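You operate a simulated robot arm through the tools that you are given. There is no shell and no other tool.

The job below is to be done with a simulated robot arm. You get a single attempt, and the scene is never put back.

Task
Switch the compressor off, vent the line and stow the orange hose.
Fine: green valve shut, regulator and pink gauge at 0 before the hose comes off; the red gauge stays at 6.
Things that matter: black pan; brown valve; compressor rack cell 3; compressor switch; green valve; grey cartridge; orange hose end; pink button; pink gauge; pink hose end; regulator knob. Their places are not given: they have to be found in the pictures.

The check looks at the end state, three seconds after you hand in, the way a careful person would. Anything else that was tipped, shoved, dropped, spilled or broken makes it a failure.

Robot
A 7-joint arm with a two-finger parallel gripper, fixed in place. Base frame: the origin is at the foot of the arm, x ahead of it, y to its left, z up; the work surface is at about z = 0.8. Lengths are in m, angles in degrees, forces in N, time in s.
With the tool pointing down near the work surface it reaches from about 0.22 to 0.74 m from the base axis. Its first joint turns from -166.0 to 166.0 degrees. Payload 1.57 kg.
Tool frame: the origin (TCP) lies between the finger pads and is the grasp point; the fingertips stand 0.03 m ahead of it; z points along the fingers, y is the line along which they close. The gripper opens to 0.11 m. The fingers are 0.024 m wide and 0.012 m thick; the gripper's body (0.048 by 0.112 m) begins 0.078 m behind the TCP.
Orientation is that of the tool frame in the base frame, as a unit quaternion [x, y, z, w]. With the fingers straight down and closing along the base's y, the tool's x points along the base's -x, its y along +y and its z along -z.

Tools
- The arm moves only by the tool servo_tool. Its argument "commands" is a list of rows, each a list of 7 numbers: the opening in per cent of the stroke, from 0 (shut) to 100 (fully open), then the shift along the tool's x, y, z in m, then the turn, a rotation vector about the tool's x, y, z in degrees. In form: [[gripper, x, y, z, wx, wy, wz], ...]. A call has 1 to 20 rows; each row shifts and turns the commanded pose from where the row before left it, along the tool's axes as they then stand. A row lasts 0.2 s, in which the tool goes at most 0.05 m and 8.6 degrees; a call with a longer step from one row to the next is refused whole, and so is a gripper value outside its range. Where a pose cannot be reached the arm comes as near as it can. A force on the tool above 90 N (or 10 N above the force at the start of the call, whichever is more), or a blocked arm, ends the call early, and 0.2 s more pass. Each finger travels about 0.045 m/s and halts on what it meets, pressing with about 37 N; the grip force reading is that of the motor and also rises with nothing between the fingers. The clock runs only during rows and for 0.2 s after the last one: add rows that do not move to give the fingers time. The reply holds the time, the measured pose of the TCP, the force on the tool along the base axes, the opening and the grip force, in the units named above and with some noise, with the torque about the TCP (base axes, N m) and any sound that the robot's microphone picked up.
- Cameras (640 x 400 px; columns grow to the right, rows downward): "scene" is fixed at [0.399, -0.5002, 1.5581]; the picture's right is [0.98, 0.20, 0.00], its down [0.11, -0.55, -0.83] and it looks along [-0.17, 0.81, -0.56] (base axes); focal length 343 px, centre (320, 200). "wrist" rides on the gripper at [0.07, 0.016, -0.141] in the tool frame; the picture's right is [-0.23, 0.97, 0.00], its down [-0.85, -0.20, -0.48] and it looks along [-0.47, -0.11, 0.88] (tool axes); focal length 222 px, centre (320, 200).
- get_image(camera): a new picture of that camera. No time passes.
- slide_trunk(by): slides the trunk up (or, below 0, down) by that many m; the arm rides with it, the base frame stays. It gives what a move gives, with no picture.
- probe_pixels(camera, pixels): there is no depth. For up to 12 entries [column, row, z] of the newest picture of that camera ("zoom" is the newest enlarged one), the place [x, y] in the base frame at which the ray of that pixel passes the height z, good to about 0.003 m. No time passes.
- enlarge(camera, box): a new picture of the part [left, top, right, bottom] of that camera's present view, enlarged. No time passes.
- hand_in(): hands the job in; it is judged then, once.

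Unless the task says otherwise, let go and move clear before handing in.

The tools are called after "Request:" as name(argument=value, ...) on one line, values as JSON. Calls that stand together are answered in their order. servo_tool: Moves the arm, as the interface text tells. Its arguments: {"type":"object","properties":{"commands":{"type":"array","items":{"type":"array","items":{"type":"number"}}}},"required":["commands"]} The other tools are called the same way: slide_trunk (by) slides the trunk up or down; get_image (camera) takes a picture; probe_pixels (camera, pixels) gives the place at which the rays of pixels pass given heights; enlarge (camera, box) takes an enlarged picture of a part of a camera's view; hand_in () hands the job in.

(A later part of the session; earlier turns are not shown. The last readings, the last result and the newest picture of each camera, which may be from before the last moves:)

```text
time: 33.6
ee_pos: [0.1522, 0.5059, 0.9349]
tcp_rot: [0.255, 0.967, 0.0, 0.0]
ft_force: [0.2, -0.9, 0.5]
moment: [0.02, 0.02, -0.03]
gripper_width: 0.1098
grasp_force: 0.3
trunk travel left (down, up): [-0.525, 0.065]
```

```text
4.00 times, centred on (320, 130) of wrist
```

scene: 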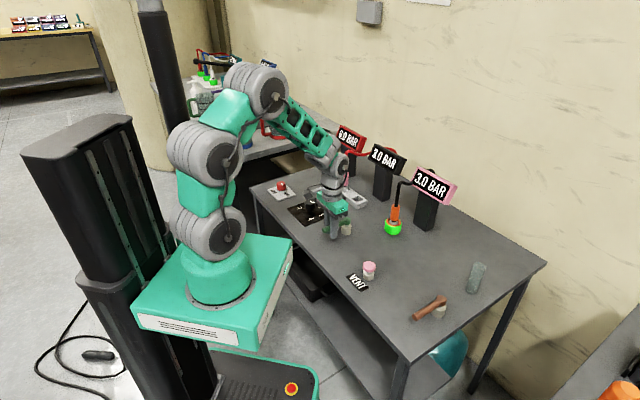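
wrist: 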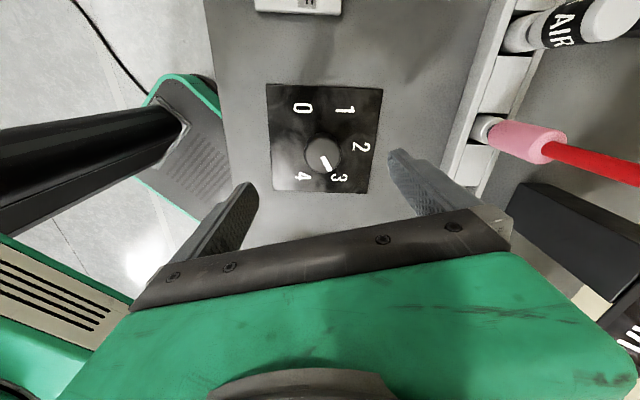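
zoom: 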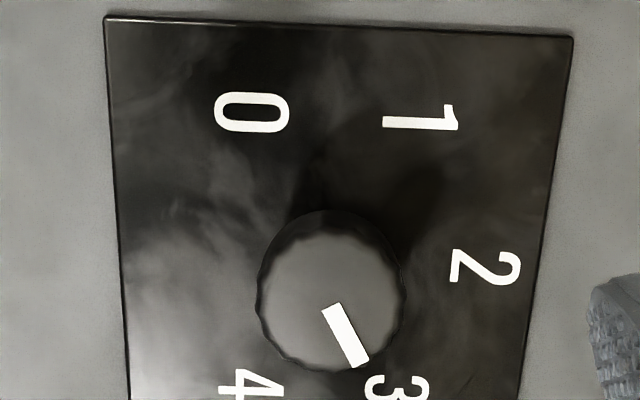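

The dial view confirms the pointer on 3, with 0 lying 180° counter-clockwise. I'll probe the knob centre.

Request:
probe_pixels(camera="zoom", pixels=[[332, 298, 0.84], [332, 298, 0.85], [332, 298, 0.86], [260, 298, 0.85], [404, 298, 0.85], [108, 18, 0.802], [573, 38, 0.802]])

Request:
enlarge(camera="scene", box=[280, 180, 340, 230])

```text
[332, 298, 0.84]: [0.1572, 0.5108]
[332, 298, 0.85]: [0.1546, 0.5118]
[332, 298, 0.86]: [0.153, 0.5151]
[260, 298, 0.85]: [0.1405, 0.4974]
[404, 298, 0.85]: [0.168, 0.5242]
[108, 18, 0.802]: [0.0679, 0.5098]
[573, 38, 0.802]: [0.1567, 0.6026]
```

```text
8.00 times, centred on (310, 205) of scene
```

zoom: 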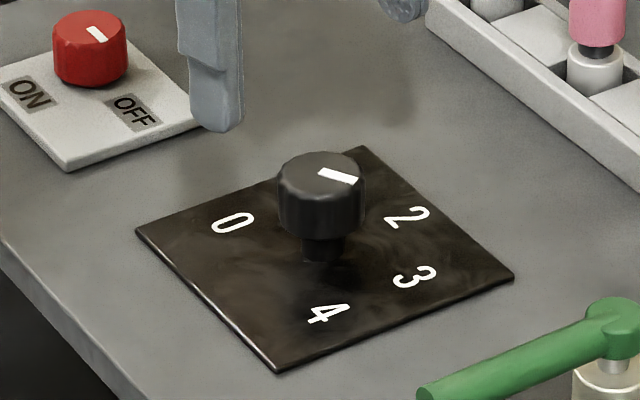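

I'll check the dial plate's centre from the scene view as a cross-check.

Request:
probe_pixels(camera="zoom", pixels=[[322, 257, 0.802], [320, 175, 0.845], [320, 175, 0.85], [135, 232, 0.802], [363, 147, 0.802], [513, 278, 0.802], [280, 372, 0.802], [320, 225, 0.825]])

```text
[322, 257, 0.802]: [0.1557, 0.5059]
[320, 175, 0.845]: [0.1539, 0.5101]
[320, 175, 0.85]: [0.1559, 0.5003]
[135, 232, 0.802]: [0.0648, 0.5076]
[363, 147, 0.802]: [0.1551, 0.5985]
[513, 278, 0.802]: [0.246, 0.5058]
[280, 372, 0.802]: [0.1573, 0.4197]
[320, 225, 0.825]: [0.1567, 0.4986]
```

The dial centre is about (0.1555,0.509). I'll lower to z≈0.85 and close on the knob.

Request:
servo_tool(commands=[[100, -0.0013, 0.0043, 0.02, 0, 0, 0], [100, 0, 0, 0.03, 0, 0, 0], [100, 0, 0, 0.02, 0, 0, 0], [100, 0, 0, 0.015, 0, 0, 0], [100, 0, 0, 0, 0, 0, 0], [40, 0, 0, 0, 0, 0, 0], [40, 0, 0, 0, 0, 0, 0], [40, 0, 0, 0, 0, 0, 0], [40, 0, 0, 0, 0, 0, 0], [20, 0, 0, 0, 0, 0, 0], [20, 0, 0, 0, 0, 0, 0], [20, 0, 0, 0, 0, 0, 0]])

Request:
get_image(camera="wrist")

```text
time: 36.2
ee_pos: [0.1547, 0.5089, 0.8504]
tcp_rot: [0.255, 0.967, -0.002, 0.001]
ft_force: [-8.8, -14.0, 3.2]
moment: [-0.42, 0.26, 0.01]
gripper_width: 0.0393
grasp_force: 37.7
trunk travel left (down, up): [-0.525, 0.065]
```

```text
taken
```

wrist: 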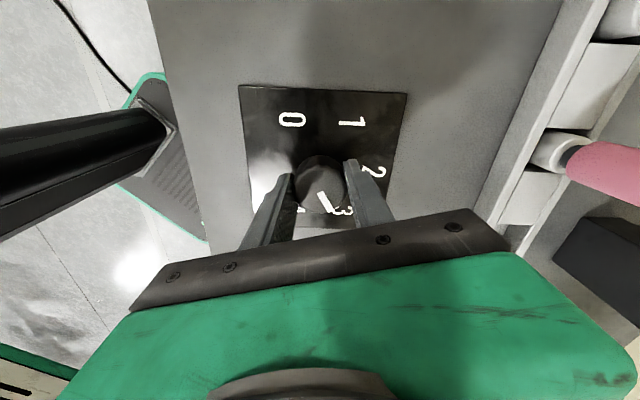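

The knob is held with a 16 N side force along −tool y, so I'll shift 3.5 mm and turn the first 82°.

Request:
servo_tool(commands=[[20, 0, -0.0035, 0, 0, 0, 0], [20, 0, 0, 0, 0, 0, 0], [20, 0, 0, 0, 0, 0, -8.2], [20, 0, 0, 0, 0, 0, -8.2], [20, 0, 0, 0, 0, 0, -8.2], [20, 0, 0, 0, 0, 0, 0]])

Request:
get_image(camera="wrist")

```text
time: 37.6
ee_pos: [0.1546, 0.5097, 0.8505]
tcp_rot: [0.044, 0.999, 0.001, 0.0]
ft_force: [4.4, 5.8, -5.2]
moment: [0.35, 0.0, -0.04]
gripper_width: 0.0391
grasp_force: 44.3
trunk travel left (down, up): [-0.525, 0.065]
```

```text
taken
```

wrist: 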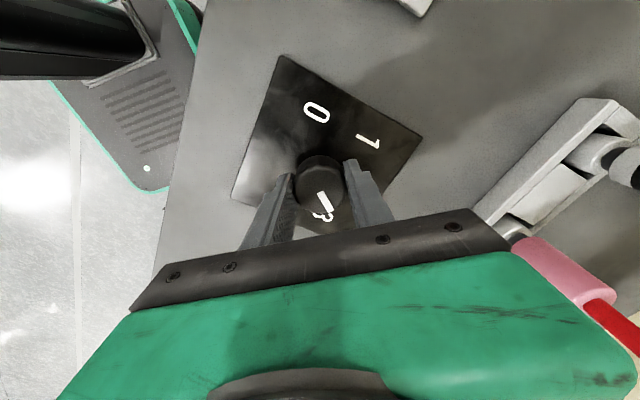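

The knob turns along with low force. I'll carry on 65° more.

Request:
servo_tool(commands=[[20, 0, 0, 0, 0, 0, -8.2], [20, 0, 0, 0, 0, 0, -8.2], [20, 0, 0, 0, 0, 0, -8.2], [20, 0, 0, 0, 0, 0, -8.2], [20, 0, 0, 0, 0, 0, -8.2], [20, 0, 0, 0, 0, 0, -8.2], [20, 0, 0, 0, 0, 0, -8.2], [20, 0, 0, 0, 0, 0, -8.2], [20, 0, 0, 0, 0, 0, 0]])

Request:
get_image(camera="wrist")

Request:
get_image(camera="scene")

```text
time: 39.6
ee_pos: [0.1562, 0.5099, 0.849]
tcp_rot: [-0.505, 0.863, 0.0, 0.0]
ft_force: [11.4, 9.1, 3.2]
moment: [0.07, -0.27, -0.03]
gripper_width: 0.0393
grasp_force: 44.2
trunk travel left (down, up): [-0.525, 0.065]
```

```text
taken
```

wrist: 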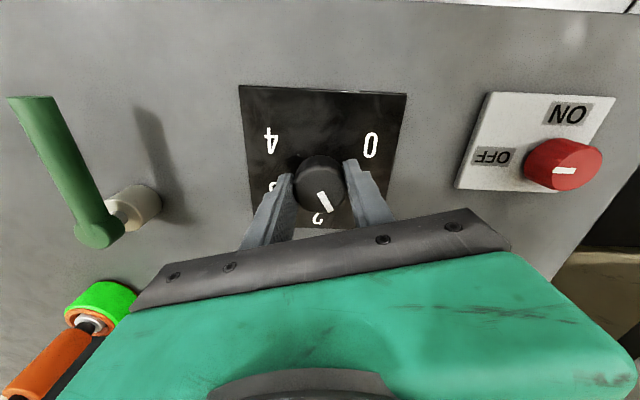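

```text
taken
```

scene: 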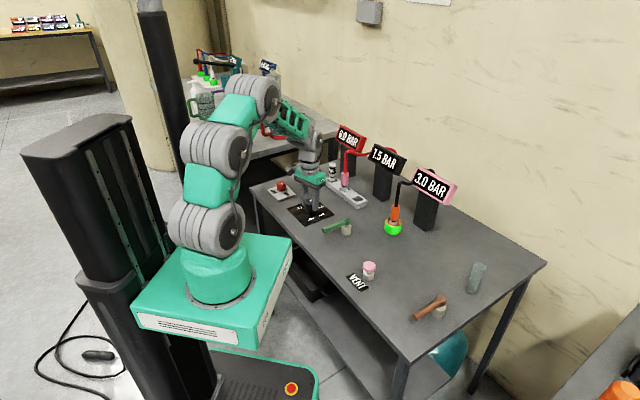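

The black gauge now reads 1.5 and the pink one stays 3.0, so the valve is shut and the regulator follows. I'll shift slightly and turn the remaining 90°.

Request:
servo_tool(commands=[[20, -0.002, -0.001, 0, 0, 0, 0], [20, 0, 0, 0, 0, 0, -8.2], [20, 0, 0, 0, 0, 0, -8.2], [20, 0, 0, 0, 0, 0, -8.2], [20, 0, 0, 0, 0, 0, -8.2], [20, 0, 0, 0, 0, 0, -8.2], [20, 0, 0, 0, 0, 0, -8.2], [20, 0, 0, 0, 0, 0, -8.2], [20, 0, 0, 0, 0, 0, -8.2], [20, 0, 0, 0, 0, 0, 0]])

Request:
get_image(camera="wrist")

Request:
get_image(camera="scene")

```text
time: 41.8
ee_pos: [0.1555, 0.5098, 0.8501]
tcp_rot: [0.893, -0.45, -0.001, 0.0]
ft_force: [-7.6, 0.3, 4.9]
moment: [-0.06, 0.16, 0.04]
gripper_width: 0.0392
grasp_force: 44.4
trunk travel left (down, up): [-0.525, 0.065]
```

```text
taken
```

wrist: 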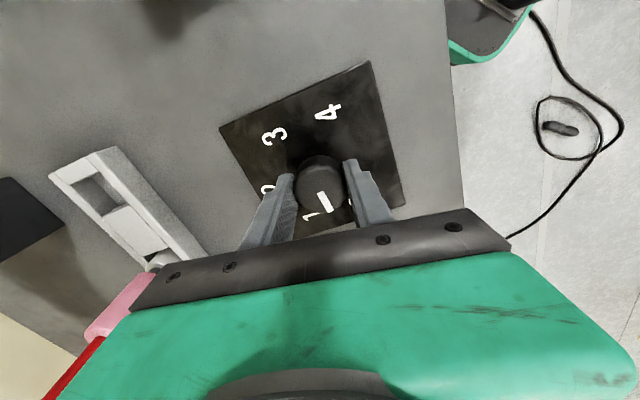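

```text
taken
```

scene: 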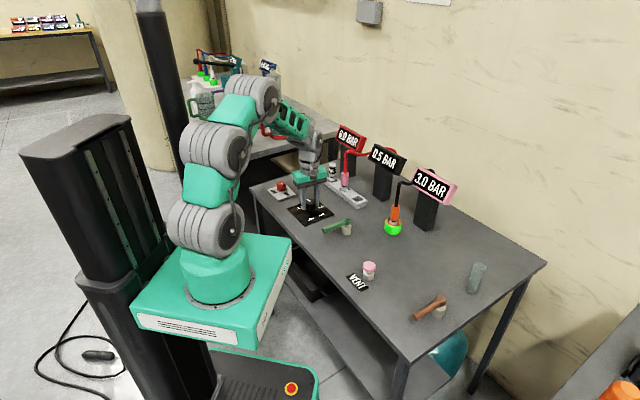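

The black gauge reads about 0.5 after 156°. I'll turn 24° more and read it closely.

Request:
servo_tool(commands=[[20, 0, 0, 0, 0, 0, -8], [20, 0, 0, 0, 0, 0, -8], [20, 0, 0, 0, 0, 0, -8], [20, 0, 0, 0, 0, 0, 0]])

Request:
enlarge(camera="wrist", box=[200, 60, 440, 260])

Request:
enlarge(camera="scene", box=[320, 110, 480, 210])

```text
time: 42.8
ee_pos: [0.1551, 0.5088, 0.85]
tcp_rot: [0.966, -0.257, 0.0, -0.001]
ft_force: [-9.6, 1.2, 1.6]
moment: [0.07, 0.24, 0.0]
gripper_width: 0.0394
grasp_force: 44.2
trunk travel left (down, up): [-0.525, 0.065]
```

```text
2.00 times, centred on (320, 160) of wrist
```

zoom: 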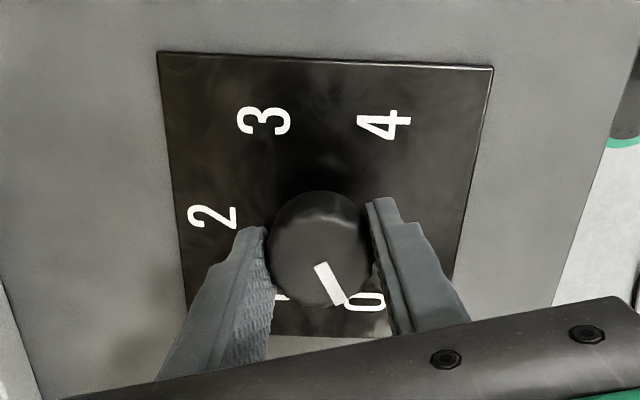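

```text
4.00 times, centred on (400, 160) of scene
```

zoom: 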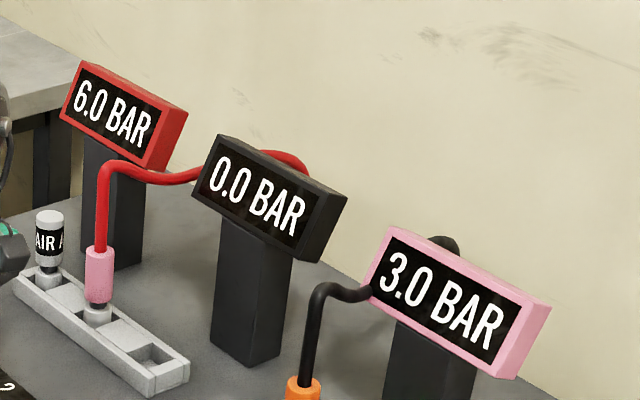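

Regulator reads 0.0, red 6.0, pink 3.0. I'll release the knob, rise, turn the gripper back and move over the vent button.

Request:
servo_tool(commands=[[70, 0, 0, 0, 0, 0, 0], [70, 0, 0, 0, 0, 0, 0], [70, 0, 0, 0, 0, 0, 0], [70, 0, 0, 0, 0, 0, 0], [70, 0, 0, -0.03, 0, 0, 0], [70, 0, 0, -0.04, 0, 0, 0], [70, 0, 0, -0.04, 0, 0, 0], [70, 0, 0, 0, 0, 0, 0]])

Request:
get_image(camera="wrist")

Request:
servo_tool(commands=[[30, 0, 0, 0, 0, 0, 8.2], [30, 0, 0, 0, 0, 0, 8.2], [30, 0, 0, 0, 0, 0, 8.2], [30, 0, 0, 0, 0, 0, 8.2], [30, 0, 0, 0, 0, 0, 8.2], [30, 0, 0, 0, 0, 0, 8.2], [30, 0, 0, 0, 0, 0, 8.2], [30, 0, 0, 0, 0, 0, 8.2], [0, 0, 0, 0, 0, 0, 8.2], [0, 0, 0, 0, 0, 0, 8.2], [0, 0, 0, 0, 0, 0, 8.0], [0, 0, 0, 0, 0, 0, 0]])

```text
time: 44.6
ee_pos: [0.1577, 0.5105, 0.9584]
tcp_rot: [0.966, -0.258, 0.0, 0.0]
ft_force: [0.0, -0.3, -0.2]
moment: [-0.02, 0.03, 0.02]
gripper_width: 0.077
grasp_force: 0.0
trunk travel left (down, up): [-0.525, 0.065]
```

```text
taken
```

wrist: 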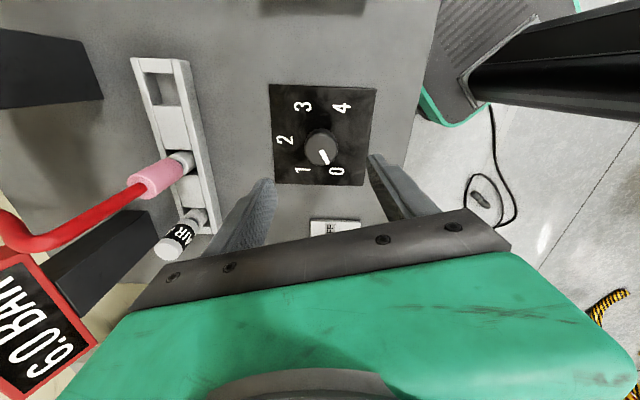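

```text
time: 47.2
ee_pos: [0.1563, 0.5084, 0.9603]
tcp_rot: [-0.501, 0.865, 0.0, 0.001]
ft_force: [-0.3, -0.5, 0.1]
moment: [-0.01, 0.01, -0.04]
gripper_width: 0.0
grasp_force: 21.2
trunk travel left (down, up): [-0.525, 0.065]
```

The dial pointer sits at 0 and the rack shows three cells with the end one empty. Now I'll carry the closed gripper over the vent button.

Request:
servo_tool(commands=[[0, 0.0153, -0.0436, 0, 0, 0, 0], [0, 0.0153, -0.0436, 0, 0, 0, 0], [0, 0.0153, -0.0436, 0, 0, 0, 0], [0, 0.0153, -0.0436, 0, 0, 0, 0], [0, 0.0153, -0.0436, 0, 0, 0, 0], [0, 0.0153, -0.0436, 0, 0, 0, 0], [0, 0.0153, -0.0436, 0, 0, 0, 0], [0, 0.0153, -0.0436, 0, 0, 0, 0], [0, 0, 0, 0, 0, 0, 0], [0, 0, 0, 0, 0, 0, 0]])

Request:
get_image(camera="wrist")

Request:
get_image(camera="scene")

Request:
enlarge(camera="scene", box=[330, 230, 410, 300])

```text
time: 49.4
ee_pos: [0.398, 0.2294, 0.9607]
tcp_rot: [-0.501, 0.865, 0.001, -0.001]
ft_force: [0.0, 0.6, 0.4]
moment: [0.0, 0.0, -0.01]
gripper_width: 0.0001
grasp_force: 21.2
trunk travel left (down, up): [-0.525, 0.065]
```

```text
taken
```

wrist: 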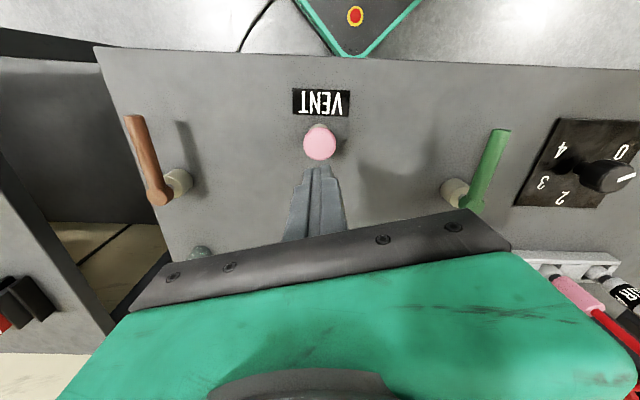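

```text
taken
```

scene: 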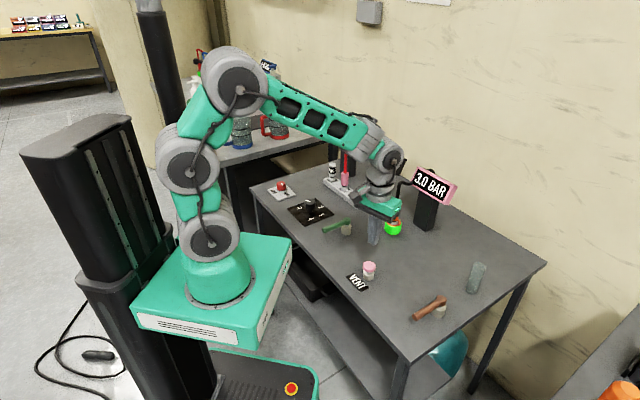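

```text
5.71 times, centred on (370, 265) of scene
```

zoom: 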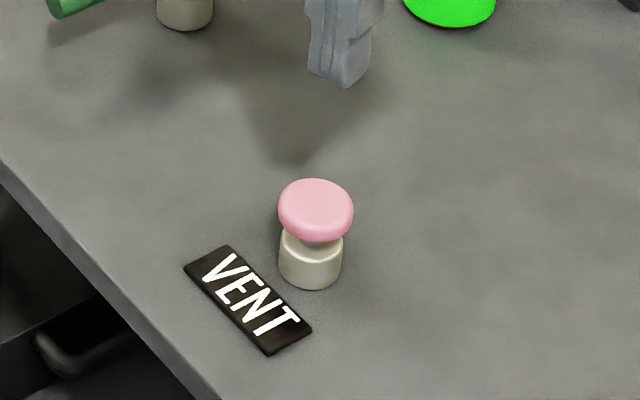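

The button cap shows at (320,138) in the wrist and (316,203) in the zoom. I'll triangulate it.

Request:
probe_pixels(camera="zoom", pixels=[[316, 203, 0.83], [316, 203, 0.84], [316, 203, 0.85], [316, 203, 0.86], [310, 268, 0.805]])

Request:
probe_pixels(camera="wrist", pixels=[[320, 139, 0.83], [320, 139, 0.84], [320, 139, 0.85], [320, 139, 0.86]])

```text
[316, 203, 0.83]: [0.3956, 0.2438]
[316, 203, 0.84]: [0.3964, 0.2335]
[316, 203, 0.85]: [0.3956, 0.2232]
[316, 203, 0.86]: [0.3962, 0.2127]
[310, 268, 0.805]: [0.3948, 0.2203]
```

```text
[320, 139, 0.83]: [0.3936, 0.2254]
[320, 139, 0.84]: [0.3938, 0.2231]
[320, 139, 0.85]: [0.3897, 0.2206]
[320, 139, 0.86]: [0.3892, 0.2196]
```

The cap top is near (0.394,0.222,0.85). I'll move over it and come down to just above contact.

Request:
servo_tool(commands=[[0, 0.008, 0, 0.02, 0, 0, 0], [0, 0, 0, 0.03, 0, 0, 0], [0, 0, 0, 0.02, 0, 0, 0], [0, 0, 0, 0, 0, 0, 0], [0, 0, 0, 0.004, 0, 0, 0], [0, 0, 0, 0.003, 0, 0, 0], [0, 0, 0, 0, 0, 0, 0]])

Request:
get_image(camera="wrist")

Request:
enlarge(camera="scene", box=[330, 210, 430, 290])

```text
time: 51.0
ee_pos: [0.394, 0.2235, 0.8823]
tcp_rot: [-0.501, 0.866, 0.0, 0.0]
ft_force: [-0.5, 0.7, 0.2]
moment: [0.01, 0.01, -0.03]
gripper_width: 0.0
grasp_force: 21.3
trunk travel left (down, up): [-0.525, 0.065]
```

```text
taken
```

wrist: 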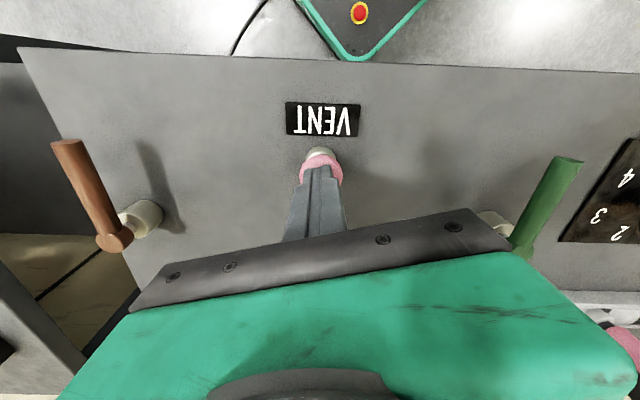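

```text
5.00 times, centred on (380, 250) of scene
```

zoom: 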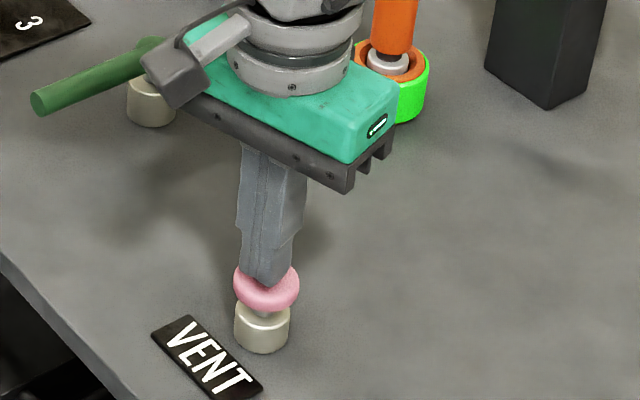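

The fingertips are right above the cap. I'll press down in small steps and watch the force and gauge.

Request:
servo_tool(commands=[[0, 0, 0, 0.003, 0, 0, 0], [0, 0, 0, 0.003, 0, 0, 0], [0, 0, 0, 0, 0, 0, 0]])

Request:
servo_tool(commands=[[0, 0, 0, 0.002, 0, 0, 0], [0, 0, 0, 0, 0, 0, 0]])

Request:
enlarge(camera="scene", box=[320, 110, 480, 210])

```text
time: 51.8
ee_pos: [0.3944, 0.2233, 0.8771]
tcp_rot: [-0.501, 0.865, 0.0, 0.0]
ft_force: [-0.7, 0.5, 1.2]
moment: [0.0, 0.02, 0.01]
gripper_width: 0.0001
grasp_force: 21.4
trunk travel left (down, up): [-0.525, 0.065]
```

```text
time: 52.4
ee_pos: [0.3953, 0.2223, 0.8742]
tcp_rot: [-0.501, 0.866, 0.0, 0.0]
ft_force: [-0.3, 0.9, 1.8]
moment: [0.04, 0.0, 0.03]
gripper_width: 0.0001
grasp_force: 20.8
trunk travel left (down, up): [-0.525, 0.065]
```

```text
4.00 times, centred on (400, 160) of scene
```

zoom: 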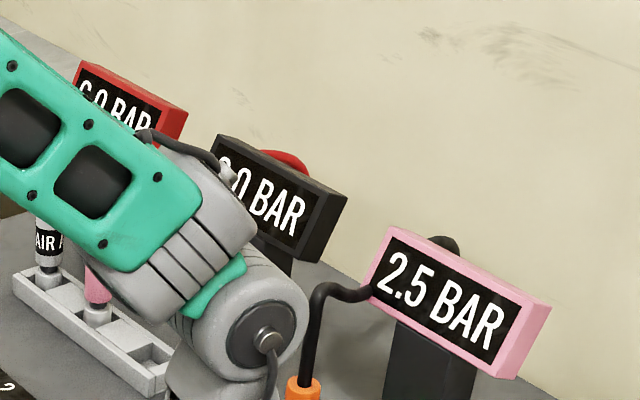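

The pink gauge is falling (2.5). I'll hold the button with 1 mm more and wait.

Request:
servo_tool(commands=[[0, 0, 0, 0.001, 0, 0, 0], [0, 0, 0, 0, 0, 0, 0], [0, 0, 0, 0, 0, 0, 0], [0, 0, 0, 0, 0, 0, 0], [0, 0, 0, 0, 0, 0, 0], [0, 0, 0, 0, 0, 0, 0], [0, 0, 0, 0, 0, 0, 0], [0, 0, 0, 0, 0, 0, 0], [0, 0, 0, 0, 0, 0, 0], [0, 0, 0, 0, 0, 0, 0], [0, 0, 0, 0, 0, 0, 0], [0, 0, 0, 0, 0, 0, 0], [0, 0, 0, 0, 0, 0, 0], [0, 0, 0, 0, 0, 0, 0], [0, 0, 0, 0, 0, 0, 0]])

Request:
enlarge(camera="scene", box=[320, 110, 480, 210])

```text
time: 55.6
ee_pos: [0.3943, 0.2234, 0.8734]
tcp_rot: [-0.502, 0.865, 0.0, 0.001]
ft_force: [0.9, 1.0, 2.4]
moment: [0.02, -0.02, -0.02]
gripper_width: 0.0001
grasp_force: 21.4
trunk travel left (down, up): [-0.525, 0.065]
```

```text
4.00 times, centred on (400, 160) of scene
```

zoom: 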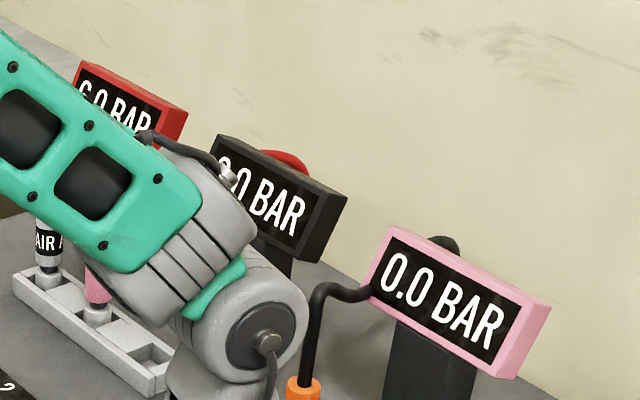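

The pink gauge reads 0.0. I'll hold a moment longer, rise off the button, and check it stays at 0.

Request:
servo_tool(commands=[[0, 0, 0, 0, 0, 0, 0], [0, 0, 0, 0, 0, 0, 0], [0, 0, 0, 0, 0, 0, 0], [0, 0, 0, 0, 0, 0, 0], [0, 0, 0, -0.02, 0, 0, 0], [0, 0, 0, -0.04, 0, 0, 0], [0, 0, 0, -0.04, 0, 0, 0], [0, 0, 0, -0.04, 0, 0, 0], [0, 0, 0, -0.04, 0, 0, 0], [0, 0, 0, 0, 0, 0, 0], [0, 0, 0, 0, 0, 0, 0]])

Request:
enlarge(camera="scene", box=[320, 110, 480, 210])

Request:
get_image(camera="wrist")

Request:
get_image(camera="scene")

```text
time: 58.0
ee_pos: [0.393, 0.2221, 1.0527]
tcp_rot: [-0.501, 0.865, 0.0, 0.0]
ft_force: [0.6, 0.7, 0.0]
moment: [-0.01, -0.01, -0.02]
gripper_width: 0.0
grasp_force: 21.7
trunk travel left (down, up): [-0.525, 0.065]
```

```text
4.00 times, centred on (400, 160) of scene
```

zoom: 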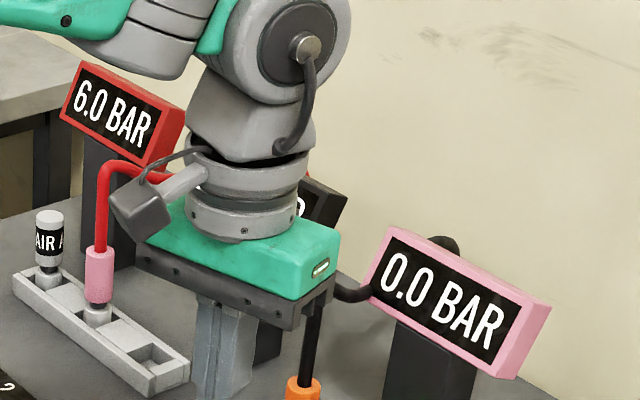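

```text
taken
```

wrist: 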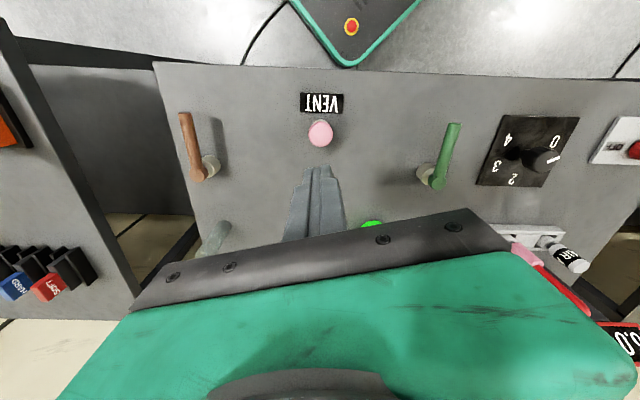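

```text
taken
```

scene: 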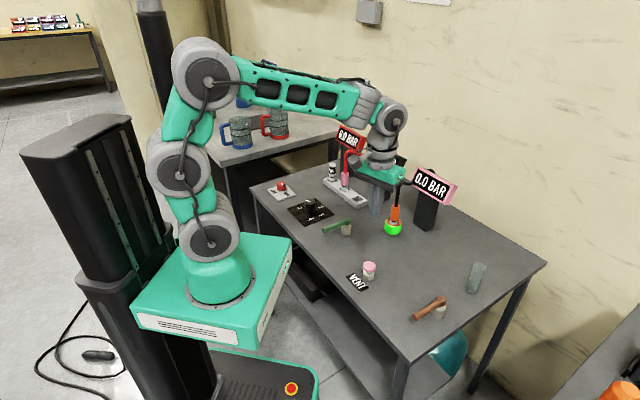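

Pink is 0.0 and red 6.0 with the button released. Now the hose: I'll probe the collar, hose bend and gauge entry at several heights from the scene camera.

Request:
probe_pixels(camera="scene", pixels=[[395.5, 204.7, 0.88], [395.5, 204.7, 0.9], [395.5, 204.7, 0.92], [394.3, 221.6, 0.83], [394.3, 221.6, 0.85], [393.2, 223.2, 0.83], [399.3, 181.5, 0.96], [399.3, 181.5, 0.98], [399.3, 181.5, 1.0], [411.7, 183.8, 0.96], [411.7, 183.8, 0.98], [359, 200, 0.82]])

Request:
enlarge(camera="scene", box=[375, 160, 455, 240])

Request:
enlarge(camera="scene", box=[320, 155, 400, 215])

```text
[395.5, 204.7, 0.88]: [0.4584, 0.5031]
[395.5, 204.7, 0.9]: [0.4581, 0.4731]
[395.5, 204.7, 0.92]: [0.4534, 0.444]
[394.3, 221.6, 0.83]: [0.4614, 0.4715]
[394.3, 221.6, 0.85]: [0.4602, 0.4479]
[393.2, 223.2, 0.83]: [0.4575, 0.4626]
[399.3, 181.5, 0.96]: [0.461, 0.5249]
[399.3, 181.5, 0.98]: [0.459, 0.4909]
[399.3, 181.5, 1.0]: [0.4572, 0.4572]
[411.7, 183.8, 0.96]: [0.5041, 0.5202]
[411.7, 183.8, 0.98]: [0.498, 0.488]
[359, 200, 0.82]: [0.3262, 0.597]
```

```text
5.00 times, centred on (415, 200) of scene
```

zoom: 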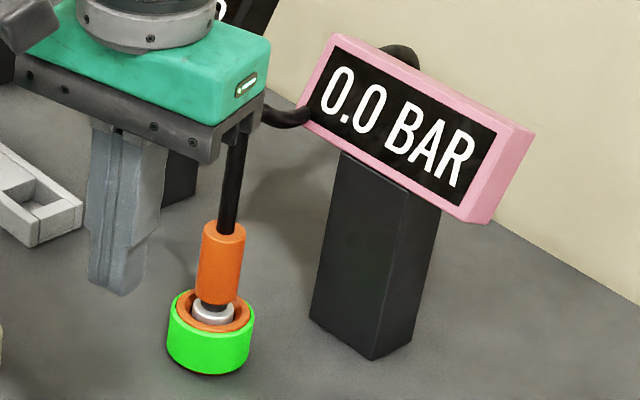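

```text
6.67 times, centred on (360, 185) of scene
```

zoom: 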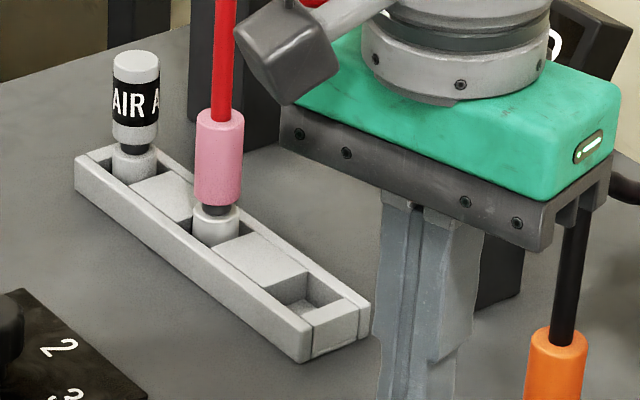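

The collar runs from about z=0.845 to 0.913 at (0.458,0.455) with the hose rising straight to z≈1.0, so I'll grip it tilted from the robot side to keep clear of the hose. First I'll probe the rack and the black gauge for clearances.

Request:
probe_pixels(camera="scene", pixels=[[381, 197.5, 0.8], [381, 201, 0.8], [374.5, 143.75, 1.0], [374.5, 143.75, 1.05], [374.5, 143.75, 1.1], [406.75, 158.75, 1.0], [406.75, 158.75, 1.05], [368, 158.75, 0.98], [400, 175.5, 0.98], [357.7, 199.2, 0.826], [357.7, 199.2, 0.805]])

Request:
probe_pixels(camera="scene", pixels=[[344.7, 172.25, 0.9], [344.7, 172.25, 0.88], [344.5, 185, 0.85], [344.5, 185, 0.84], [344.2, 190, 0.826], [332.2, 179, 0.826], [332.2, 165, 0.9], [346, 154, 1.0], [346, 154, 0.98], [357.7, 209.3, 0.8], [358.4, 203.3, 0.826], [323.5, 179, 0.826]])

```text
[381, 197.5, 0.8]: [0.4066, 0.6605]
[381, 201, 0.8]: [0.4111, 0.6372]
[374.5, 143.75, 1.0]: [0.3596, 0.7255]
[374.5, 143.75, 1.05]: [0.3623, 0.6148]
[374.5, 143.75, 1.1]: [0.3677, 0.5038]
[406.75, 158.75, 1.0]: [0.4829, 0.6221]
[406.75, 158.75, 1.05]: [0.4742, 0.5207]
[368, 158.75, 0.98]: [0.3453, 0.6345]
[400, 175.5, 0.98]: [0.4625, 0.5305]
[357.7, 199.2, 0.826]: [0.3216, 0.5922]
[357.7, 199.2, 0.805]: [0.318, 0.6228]
```

```text
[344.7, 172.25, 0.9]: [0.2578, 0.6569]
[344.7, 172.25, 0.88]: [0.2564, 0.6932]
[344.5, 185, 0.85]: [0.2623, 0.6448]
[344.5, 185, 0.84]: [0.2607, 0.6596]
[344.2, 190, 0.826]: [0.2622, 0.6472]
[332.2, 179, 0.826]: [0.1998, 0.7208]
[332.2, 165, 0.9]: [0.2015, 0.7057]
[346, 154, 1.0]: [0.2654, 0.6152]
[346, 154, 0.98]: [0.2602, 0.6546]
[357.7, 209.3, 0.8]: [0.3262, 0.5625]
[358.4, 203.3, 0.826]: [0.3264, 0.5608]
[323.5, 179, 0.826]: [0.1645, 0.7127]
```

Cell 3 is near (0.322,0.59) with its rim at z≈0.826, and the pink end's collar in the rack sits at about the same height as the orange one in its socket. I'll turn to 45° heading, tilt the tool 45° forward, and look at the hose from the robot side.

Request:
servo_tool(commands=[[0, 0, 0, 0, 0, 0, 7.6], [0, 0, 0, 0, 0, 0, 7.6], [0, -0.0153, 0.0403, 0, 0, 0, 0], [0, -0.0153, 0.0403, 0, 0, 0, 0], [0, -0.0153, 0.0403, 0, 0, 0, 0], [0, 0, 0, 0, 0, -7.5, 0], [0, 0, 0, 0, 0, -7.5, 0], [0, 0, 0, 0, 0, -7.5, 0], [0, 0, 0, 0, 0, -7.5, 0], [0, 0, 0, 0, 0, -7.5, 0], [0, 0, 0, 0, 0, -7.5, 0], [0, 0, 0, 0, 0, 0, 0], [0, 0, 0, 0, 0, 0, 0]])

Request:
get_image(camera="wrist")

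Request:
get_image(camera="scene")

```text
time: 60.8
ee_pos: [0.3404, 0.3408, 1.0537]
tcp_rot: [-0.354, 0.853, 0.146, 0.354]
ft_force: [0.2, -0.1, -0.1]
moment: [-0.01, 0.01, -0.02]
gripper_width: 0.0
grasp_force: 21.2
trunk travel left (down, up): [-0.525, 0.065]
```

```text
taken
```

wrist: 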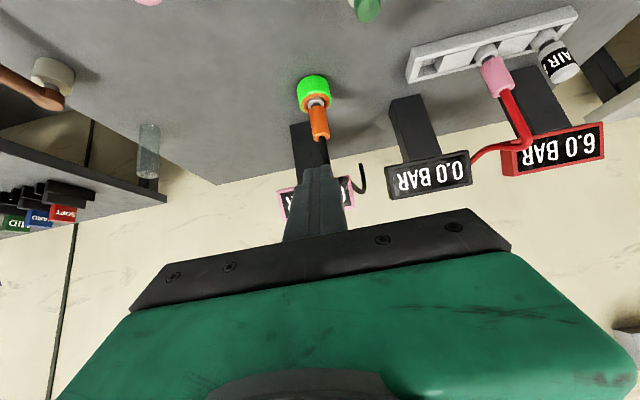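

```text
taken
```

scene: 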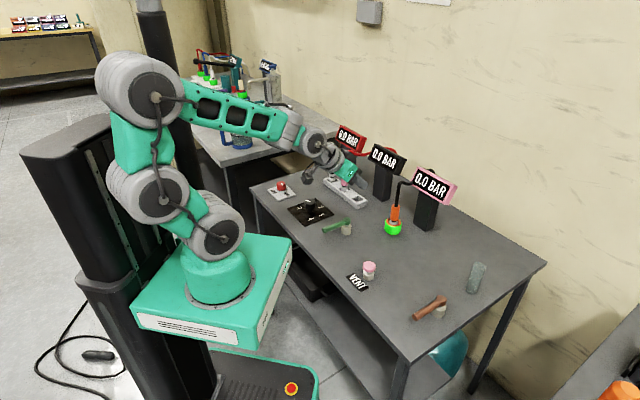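

The tilted view shows the orange end at (318,115) and the rack at (490,45); all gauges read as wanted. I'll enlarge these and probe.

Request:
enlarge(camera="wrist", box=[260, 60, 400, 200])

Request:
enlarge(camera="wrist", box=[390, 0, 610, 120])

Request:
probe_pixels(camera="wrist", pixels=[[317, 103, 0.845], [317, 103, 0.85], [322, 138, 0.9], [322, 138, 0.91], [322, 138, 0.92], [429, 64, 0.826], [487, 48, 0.826], [541, 32, 0.826], [314, 95, 0.835]])

```text
2.86 times, centred on (330, 130) of wrist
```

zoom: 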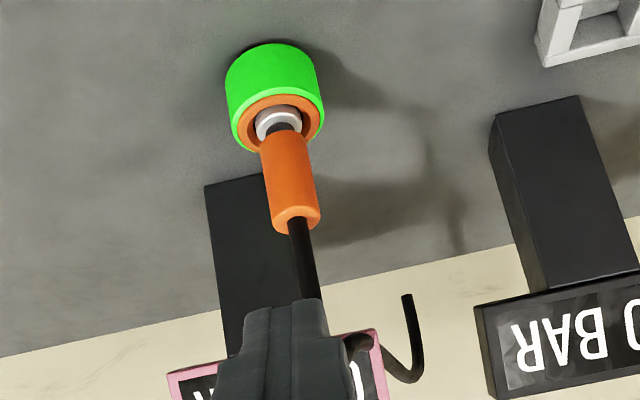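

```text
2.91 times, centred on (500, 60) of wrist
```

zoom: 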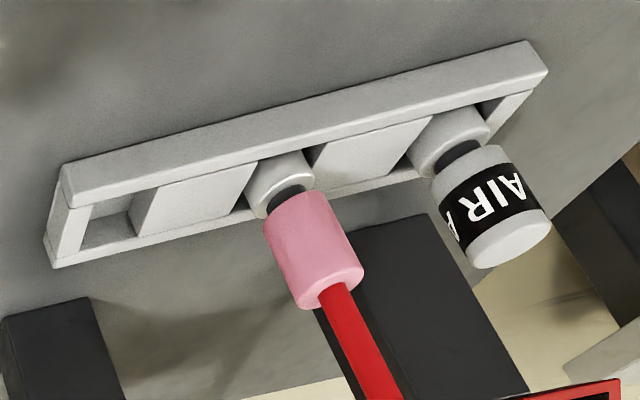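

```text
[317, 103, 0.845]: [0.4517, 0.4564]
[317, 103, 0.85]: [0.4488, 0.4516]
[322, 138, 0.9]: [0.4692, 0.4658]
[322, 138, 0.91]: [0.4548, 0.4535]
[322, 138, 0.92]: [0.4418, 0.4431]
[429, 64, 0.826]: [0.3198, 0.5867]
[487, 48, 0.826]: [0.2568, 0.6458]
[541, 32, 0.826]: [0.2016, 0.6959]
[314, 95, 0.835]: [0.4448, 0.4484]
```

The orange axis is near (0.4555,0.4555), collar from z 0.845 to 0.911. I'll measure the cell 3 opening from its corners in this zoom.

Request:
probe_pixels(camera="zoom", pixels=[[92, 205, 0.824], [157, 187, 0.82], [82, 248, 0.824], [135, 236, 0.82], [250, 163, 0.82], [312, 148, 0.82], [60, 165, 0.826], [545, 45, 0.826], [52, 268, 0.826], [282, 165, 0.835], [272, 205, 0.85]])

```text
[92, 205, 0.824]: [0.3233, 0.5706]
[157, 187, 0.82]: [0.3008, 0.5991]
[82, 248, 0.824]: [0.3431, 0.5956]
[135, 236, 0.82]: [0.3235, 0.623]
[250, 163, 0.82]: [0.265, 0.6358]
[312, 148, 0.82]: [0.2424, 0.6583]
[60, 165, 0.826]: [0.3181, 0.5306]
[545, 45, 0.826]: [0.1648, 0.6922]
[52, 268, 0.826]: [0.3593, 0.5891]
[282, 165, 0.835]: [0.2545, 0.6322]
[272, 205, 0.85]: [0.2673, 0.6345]
```

Cell 3's opening is about 0.034 m square, centred near (0.322,0.595). I'll now open the fingers and advance along the tool axis to a pre-grasp point 0.12 m short of the collar.

Request:
servo_tool(commands=[[70, 0.002, 0, 0.038, 0, 0, 0], [70, 0.002, 0, 0.038, 0, 0, 0], [70, 0.002, 0, 0.04, 0, 0, 0], [70, 0, 0, 0, 0, 0, 0], [70, 0, 0, 0, 0, 0, 0], [70, 0, 0, 0, 0, 0, 0]])

Request:
get_image(camera="wrist")

Request:
get_image(camera="scene")

```text
time: 62.2
ee_pos: [0.3968, 0.3959, 0.9689]
tcp_rot: [-0.353, 0.854, 0.146, 0.354]
ft_force: [0.0, 0.2, -0.2]
moment: [-0.01, 0.0, 0.0]
gripper_width: 0.0769
grasp_force: 0.1
trunk travel left (down, up): [-0.525, 0.065]
```

```text
taken
```

wrist: 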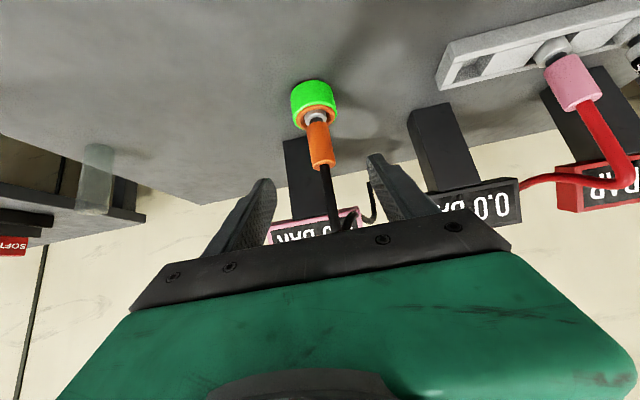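

```text
taken
```

scene: 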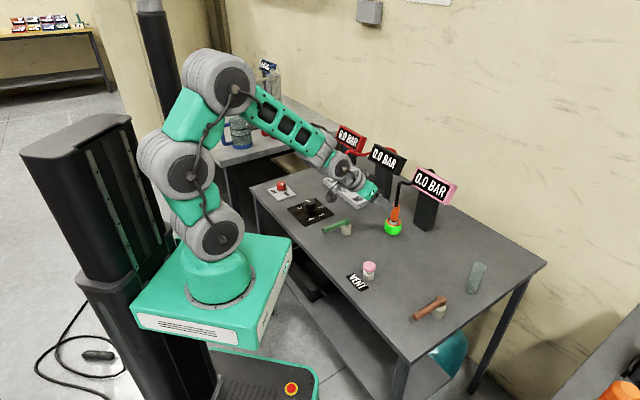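

The collar now shows from (317,122) to (322,163). I'll re-probe it, and the cell opening at (475,67), from this nearer view.

Request:
probe_pixels(camera="wrist", pixels=[[322, 163, 0.905], [322, 163, 0.911], [322, 163, 0.917], [318, 124, 0.84], [318, 124, 0.845], [318, 124, 0.85], [316, 117, 0.835]])

Request:
enlarge(camera="wrist", box=[430, 20, 590, 120])

Request:
enlarge(camera="scene", box=[360, 160, 440, 240])

```text
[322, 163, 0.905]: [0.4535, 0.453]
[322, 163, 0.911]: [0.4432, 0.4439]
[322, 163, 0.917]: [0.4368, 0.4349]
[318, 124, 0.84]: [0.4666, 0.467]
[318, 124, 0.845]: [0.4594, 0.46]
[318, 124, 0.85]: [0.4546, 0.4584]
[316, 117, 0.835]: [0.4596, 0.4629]
```

```text
4.00 times, centred on (510, 70) of wrist
```

zoom: 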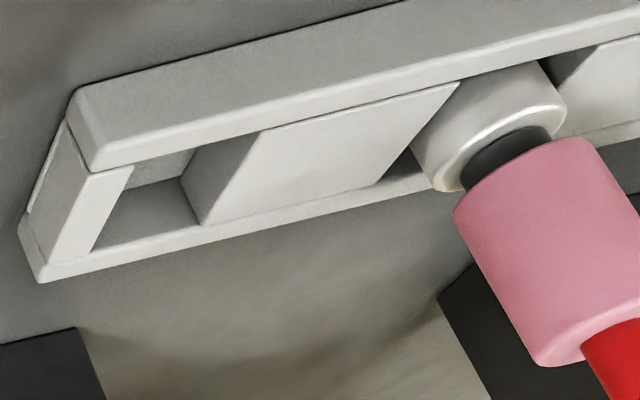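

```text
5.00 times, centred on (400, 200) of scene
```

zoom: 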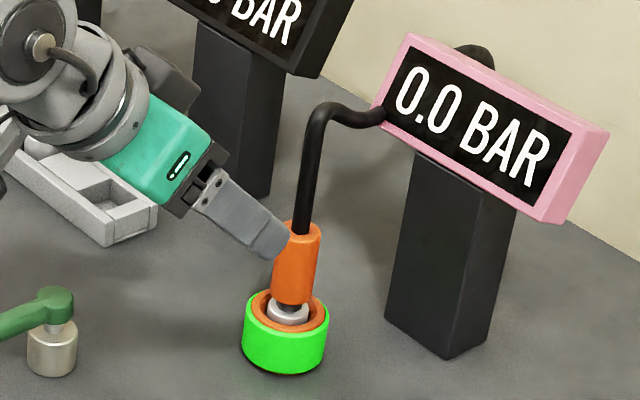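

The collar is straight ahead of the fingers. I'll advance 0.12 m along the tool axis.

Request:
servo_tool(commands=[[70, 0, 0, 0.04, 0, 0, 0], [70, 0, 0, 0.03, 0, 0, 0], [70, 0, 0, 0.025, 0, 0, 0], [70, 0, 0, 0.015, 0, 0, 0], [70, 0, 0, 0.009, 0, 0, 0], [70, 0, 0, 0, 0, 0, 0]])

Request:
get_image(camera="wrist")

Request:
enlarge(camera="scene", box=[360, 160, 440, 240])

```text
time: 63.6
ee_pos: [0.4556, 0.4544, 0.8831]
tcp_rot: [-0.353, 0.853, 0.147, 0.354]
ft_force: [0.7, -0.2, -0.2]
moment: [0.0, 0.04, 0.0]
gripper_width: 0.0771
grasp_force: 0.0
trunk travel left (down, up): [-0.525, 0.065]
```

```text
taken
```

wrist: 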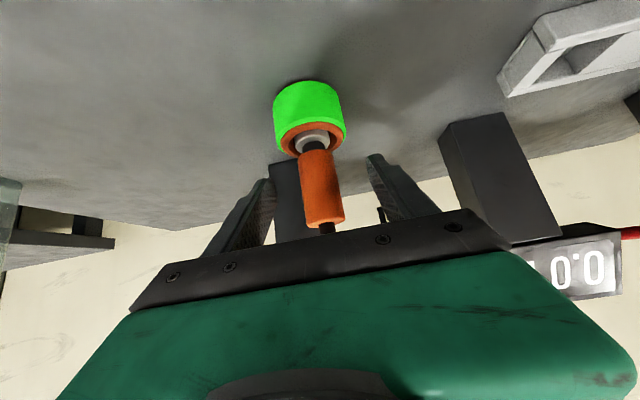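

```text
5.00 times, centred on (400, 200) of scene
```

zoom: 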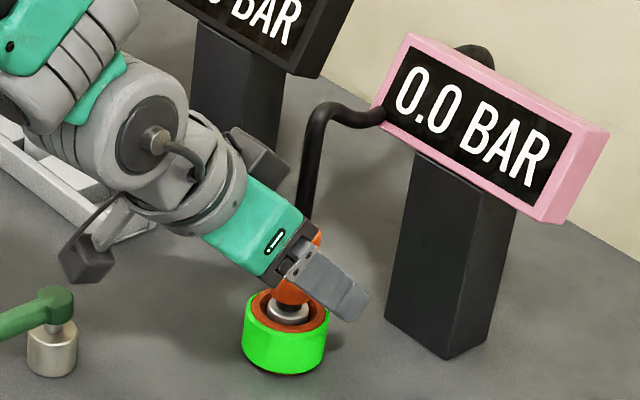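

The collar lies between the pads at about (322,190). I'll close on it.

Request:
servo_tool(commands=[[40, 0, 0, 0, 0, 0, 0], [20, 0, 0, 0, 0, 0, 0], [10, 0, 0, 0, 0, 0, 0], [10, 0, 0, 0, 0, 0, 0], [10, 0, 0, 0, 0, 0, 0], [10, 0, 0, 0, 0, 0, 0]])

Request:
get_image(camera="wrist")

```text
time: 65.0
ee_pos: [0.4551, 0.4555, 0.8832]
tcp_rot: [-0.354, 0.853, 0.147, 0.354]
ft_force: [-0.1, 0.2, 0.3]
moment: [0.0, 0.0, -0.02]
gripper_width: 0.0268
grasp_force: 37.0
trunk travel left (down, up): [-0.525, 0.065]
```

```text
taken
```

wrist: 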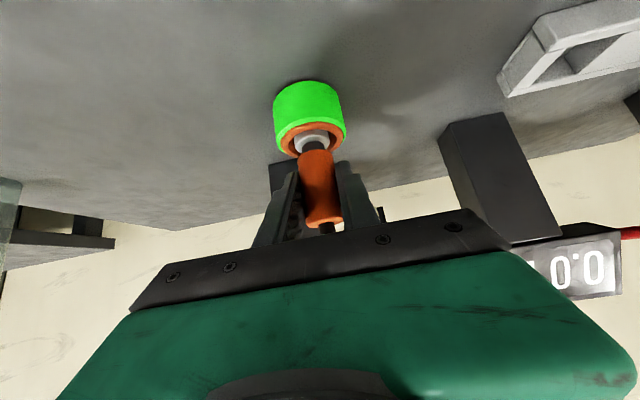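

The collar is gripped (width 0.0268, no side force). I'll pull straight up in small steps and watch the force.

Request:
servo_tool(commands=[[10, -0.0021, 0, -0.0021, 0, 0, 0], [10, -0.0021, 0, -0.0021, 0, 0, 0], [10, -0.0021, 0, -0.0021, 0, 0, 0], [10, 0, 0, 0, 0, 0, 0]])

Request:
get_image(camera="wrist")

```text
time: 66.0
ee_pos: [0.4557, 0.4565, 0.8929]
tcp_rot: [-0.353, 0.854, 0.146, 0.354]
ft_force: [0.2, -0.5, -0.6]
moment: [-0.02, 0.01, 0.0]
gripper_width: 0.0266
grasp_force: 37.2
trunk travel left (down, up): [-0.525, 0.065]
```

```text
taken
```

wrist: 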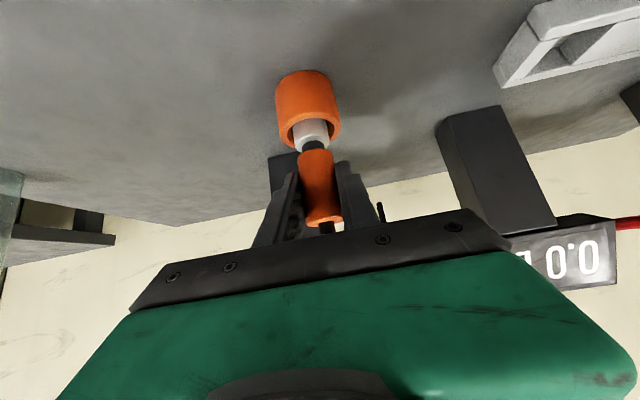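

The ring changed from green to orange as the plug came free with almost no force. I'll lift about 0.07 m more.

Request:
servo_tool(commands=[[10, -0.0085, 0, -0.0085, 0, 0, 0], [10, -0.0106, 0, -0.0106, 0, 0, 0], [10, -0.0106, 0, -0.0106, 0, 0, 0], [10, -0.0106, 0, -0.0106, 0, 0, 0], [10, -0.0106, 0, -0.0106, 0, 0, 0], [10, 0, 0, 0, 0, 0, 0]])

Request:
get_image(camera="wrist")

Request:
get_image(camera="scene")

Request:
enlarge(camera="scene", box=[350, 150, 450, 240])

```text
time: 67.4
ee_pos: [0.456, 0.4569, 0.9646]
tcp_rot: [-0.353, 0.854, 0.147, 0.354]
ft_force: [0.6, -0.9, -0.3]
moment: [-0.01, -0.04, -0.03]
gripper_width: 0.0267
grasp_force: 37.4
trunk travel left (down, up): [-0.525, 0.065]
```

```text
taken
```

wrist: 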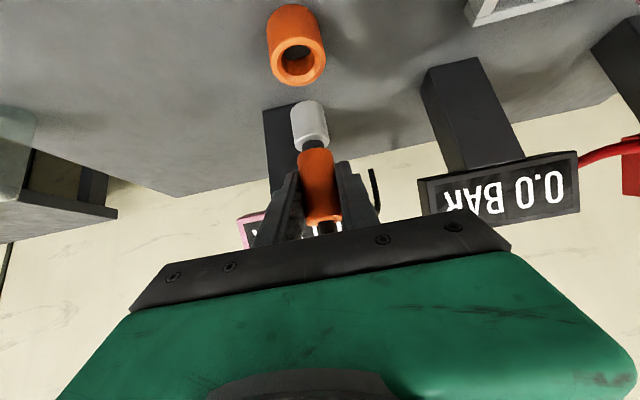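

```text
taken
```

scene: 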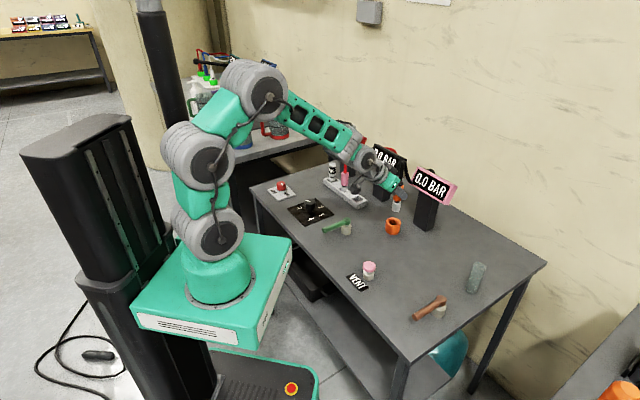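

```text
4.44 times, centred on (400, 195) of scene
```

zoom: 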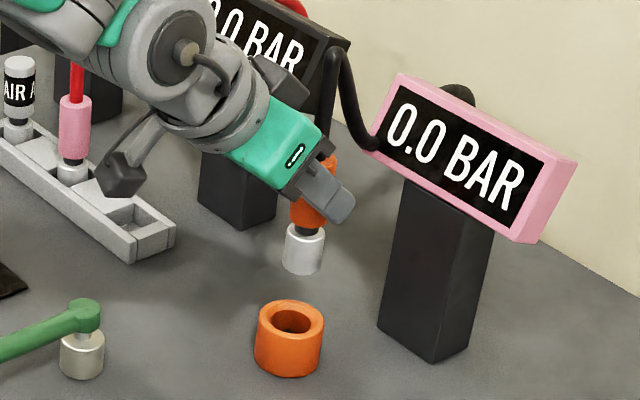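

The plug hangs clear of its socket at TCP z=0.965. I'll carry it sideways along the table towards the rack, stopping short to look.

Request:
servo_tool(commands=[[10, 0, 0.03, 0, 0, 0, 0], [10, 0, 0.03, 0, 0, 0, 0], [10, 0, 0.03, 0, 0, 0, 0], [10, 0, 0.03, 0, 0, 0, 0], [10, 0, 0.03, 0, 0, 0, 0], [10, 0, 0, 0, 0, 0, 0], [10, 0, 0, 0, 0, 0, 0]])

Request:
get_image(camera="wrist")

Request:
get_image(camera="scene")

Request:
enlarge(camera="scene", box=[320, 140, 420, 220])

```text
time: 69.0
ee_pos: [0.3509, 0.5609, 0.9647]
tcp_rot: [-0.353, 0.854, 0.146, 0.353]
ft_force: [0.3, 0.0, -0.7]
moment: [0.01, -0.03, 0.02]
gripper_width: 0.0266
grasp_force: 36.8
trunk travel left (down, up): [-0.525, 0.065]
```

```text
taken
```

wrist: 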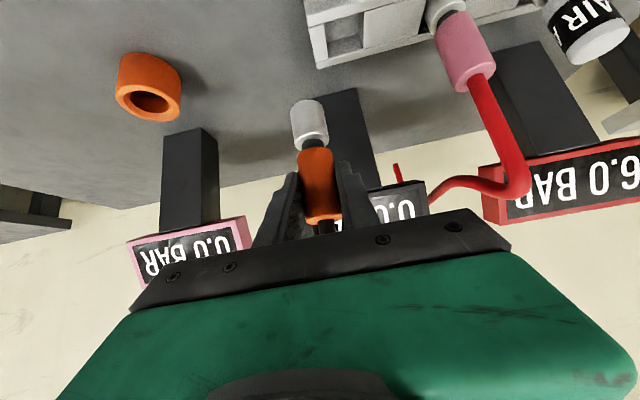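

```text
taken
```

scene: 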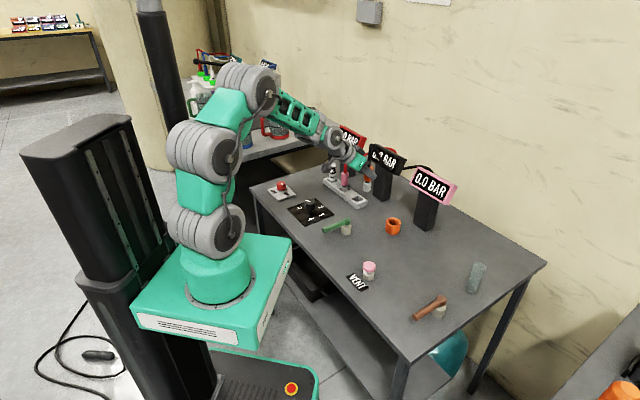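

```text
5.00 times, centred on (370, 180) of scene
```

zoom: 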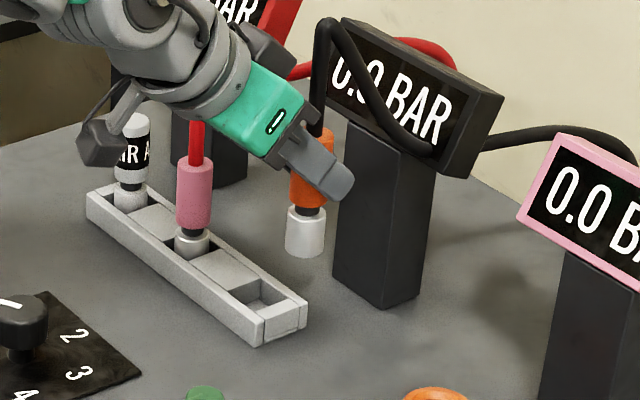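

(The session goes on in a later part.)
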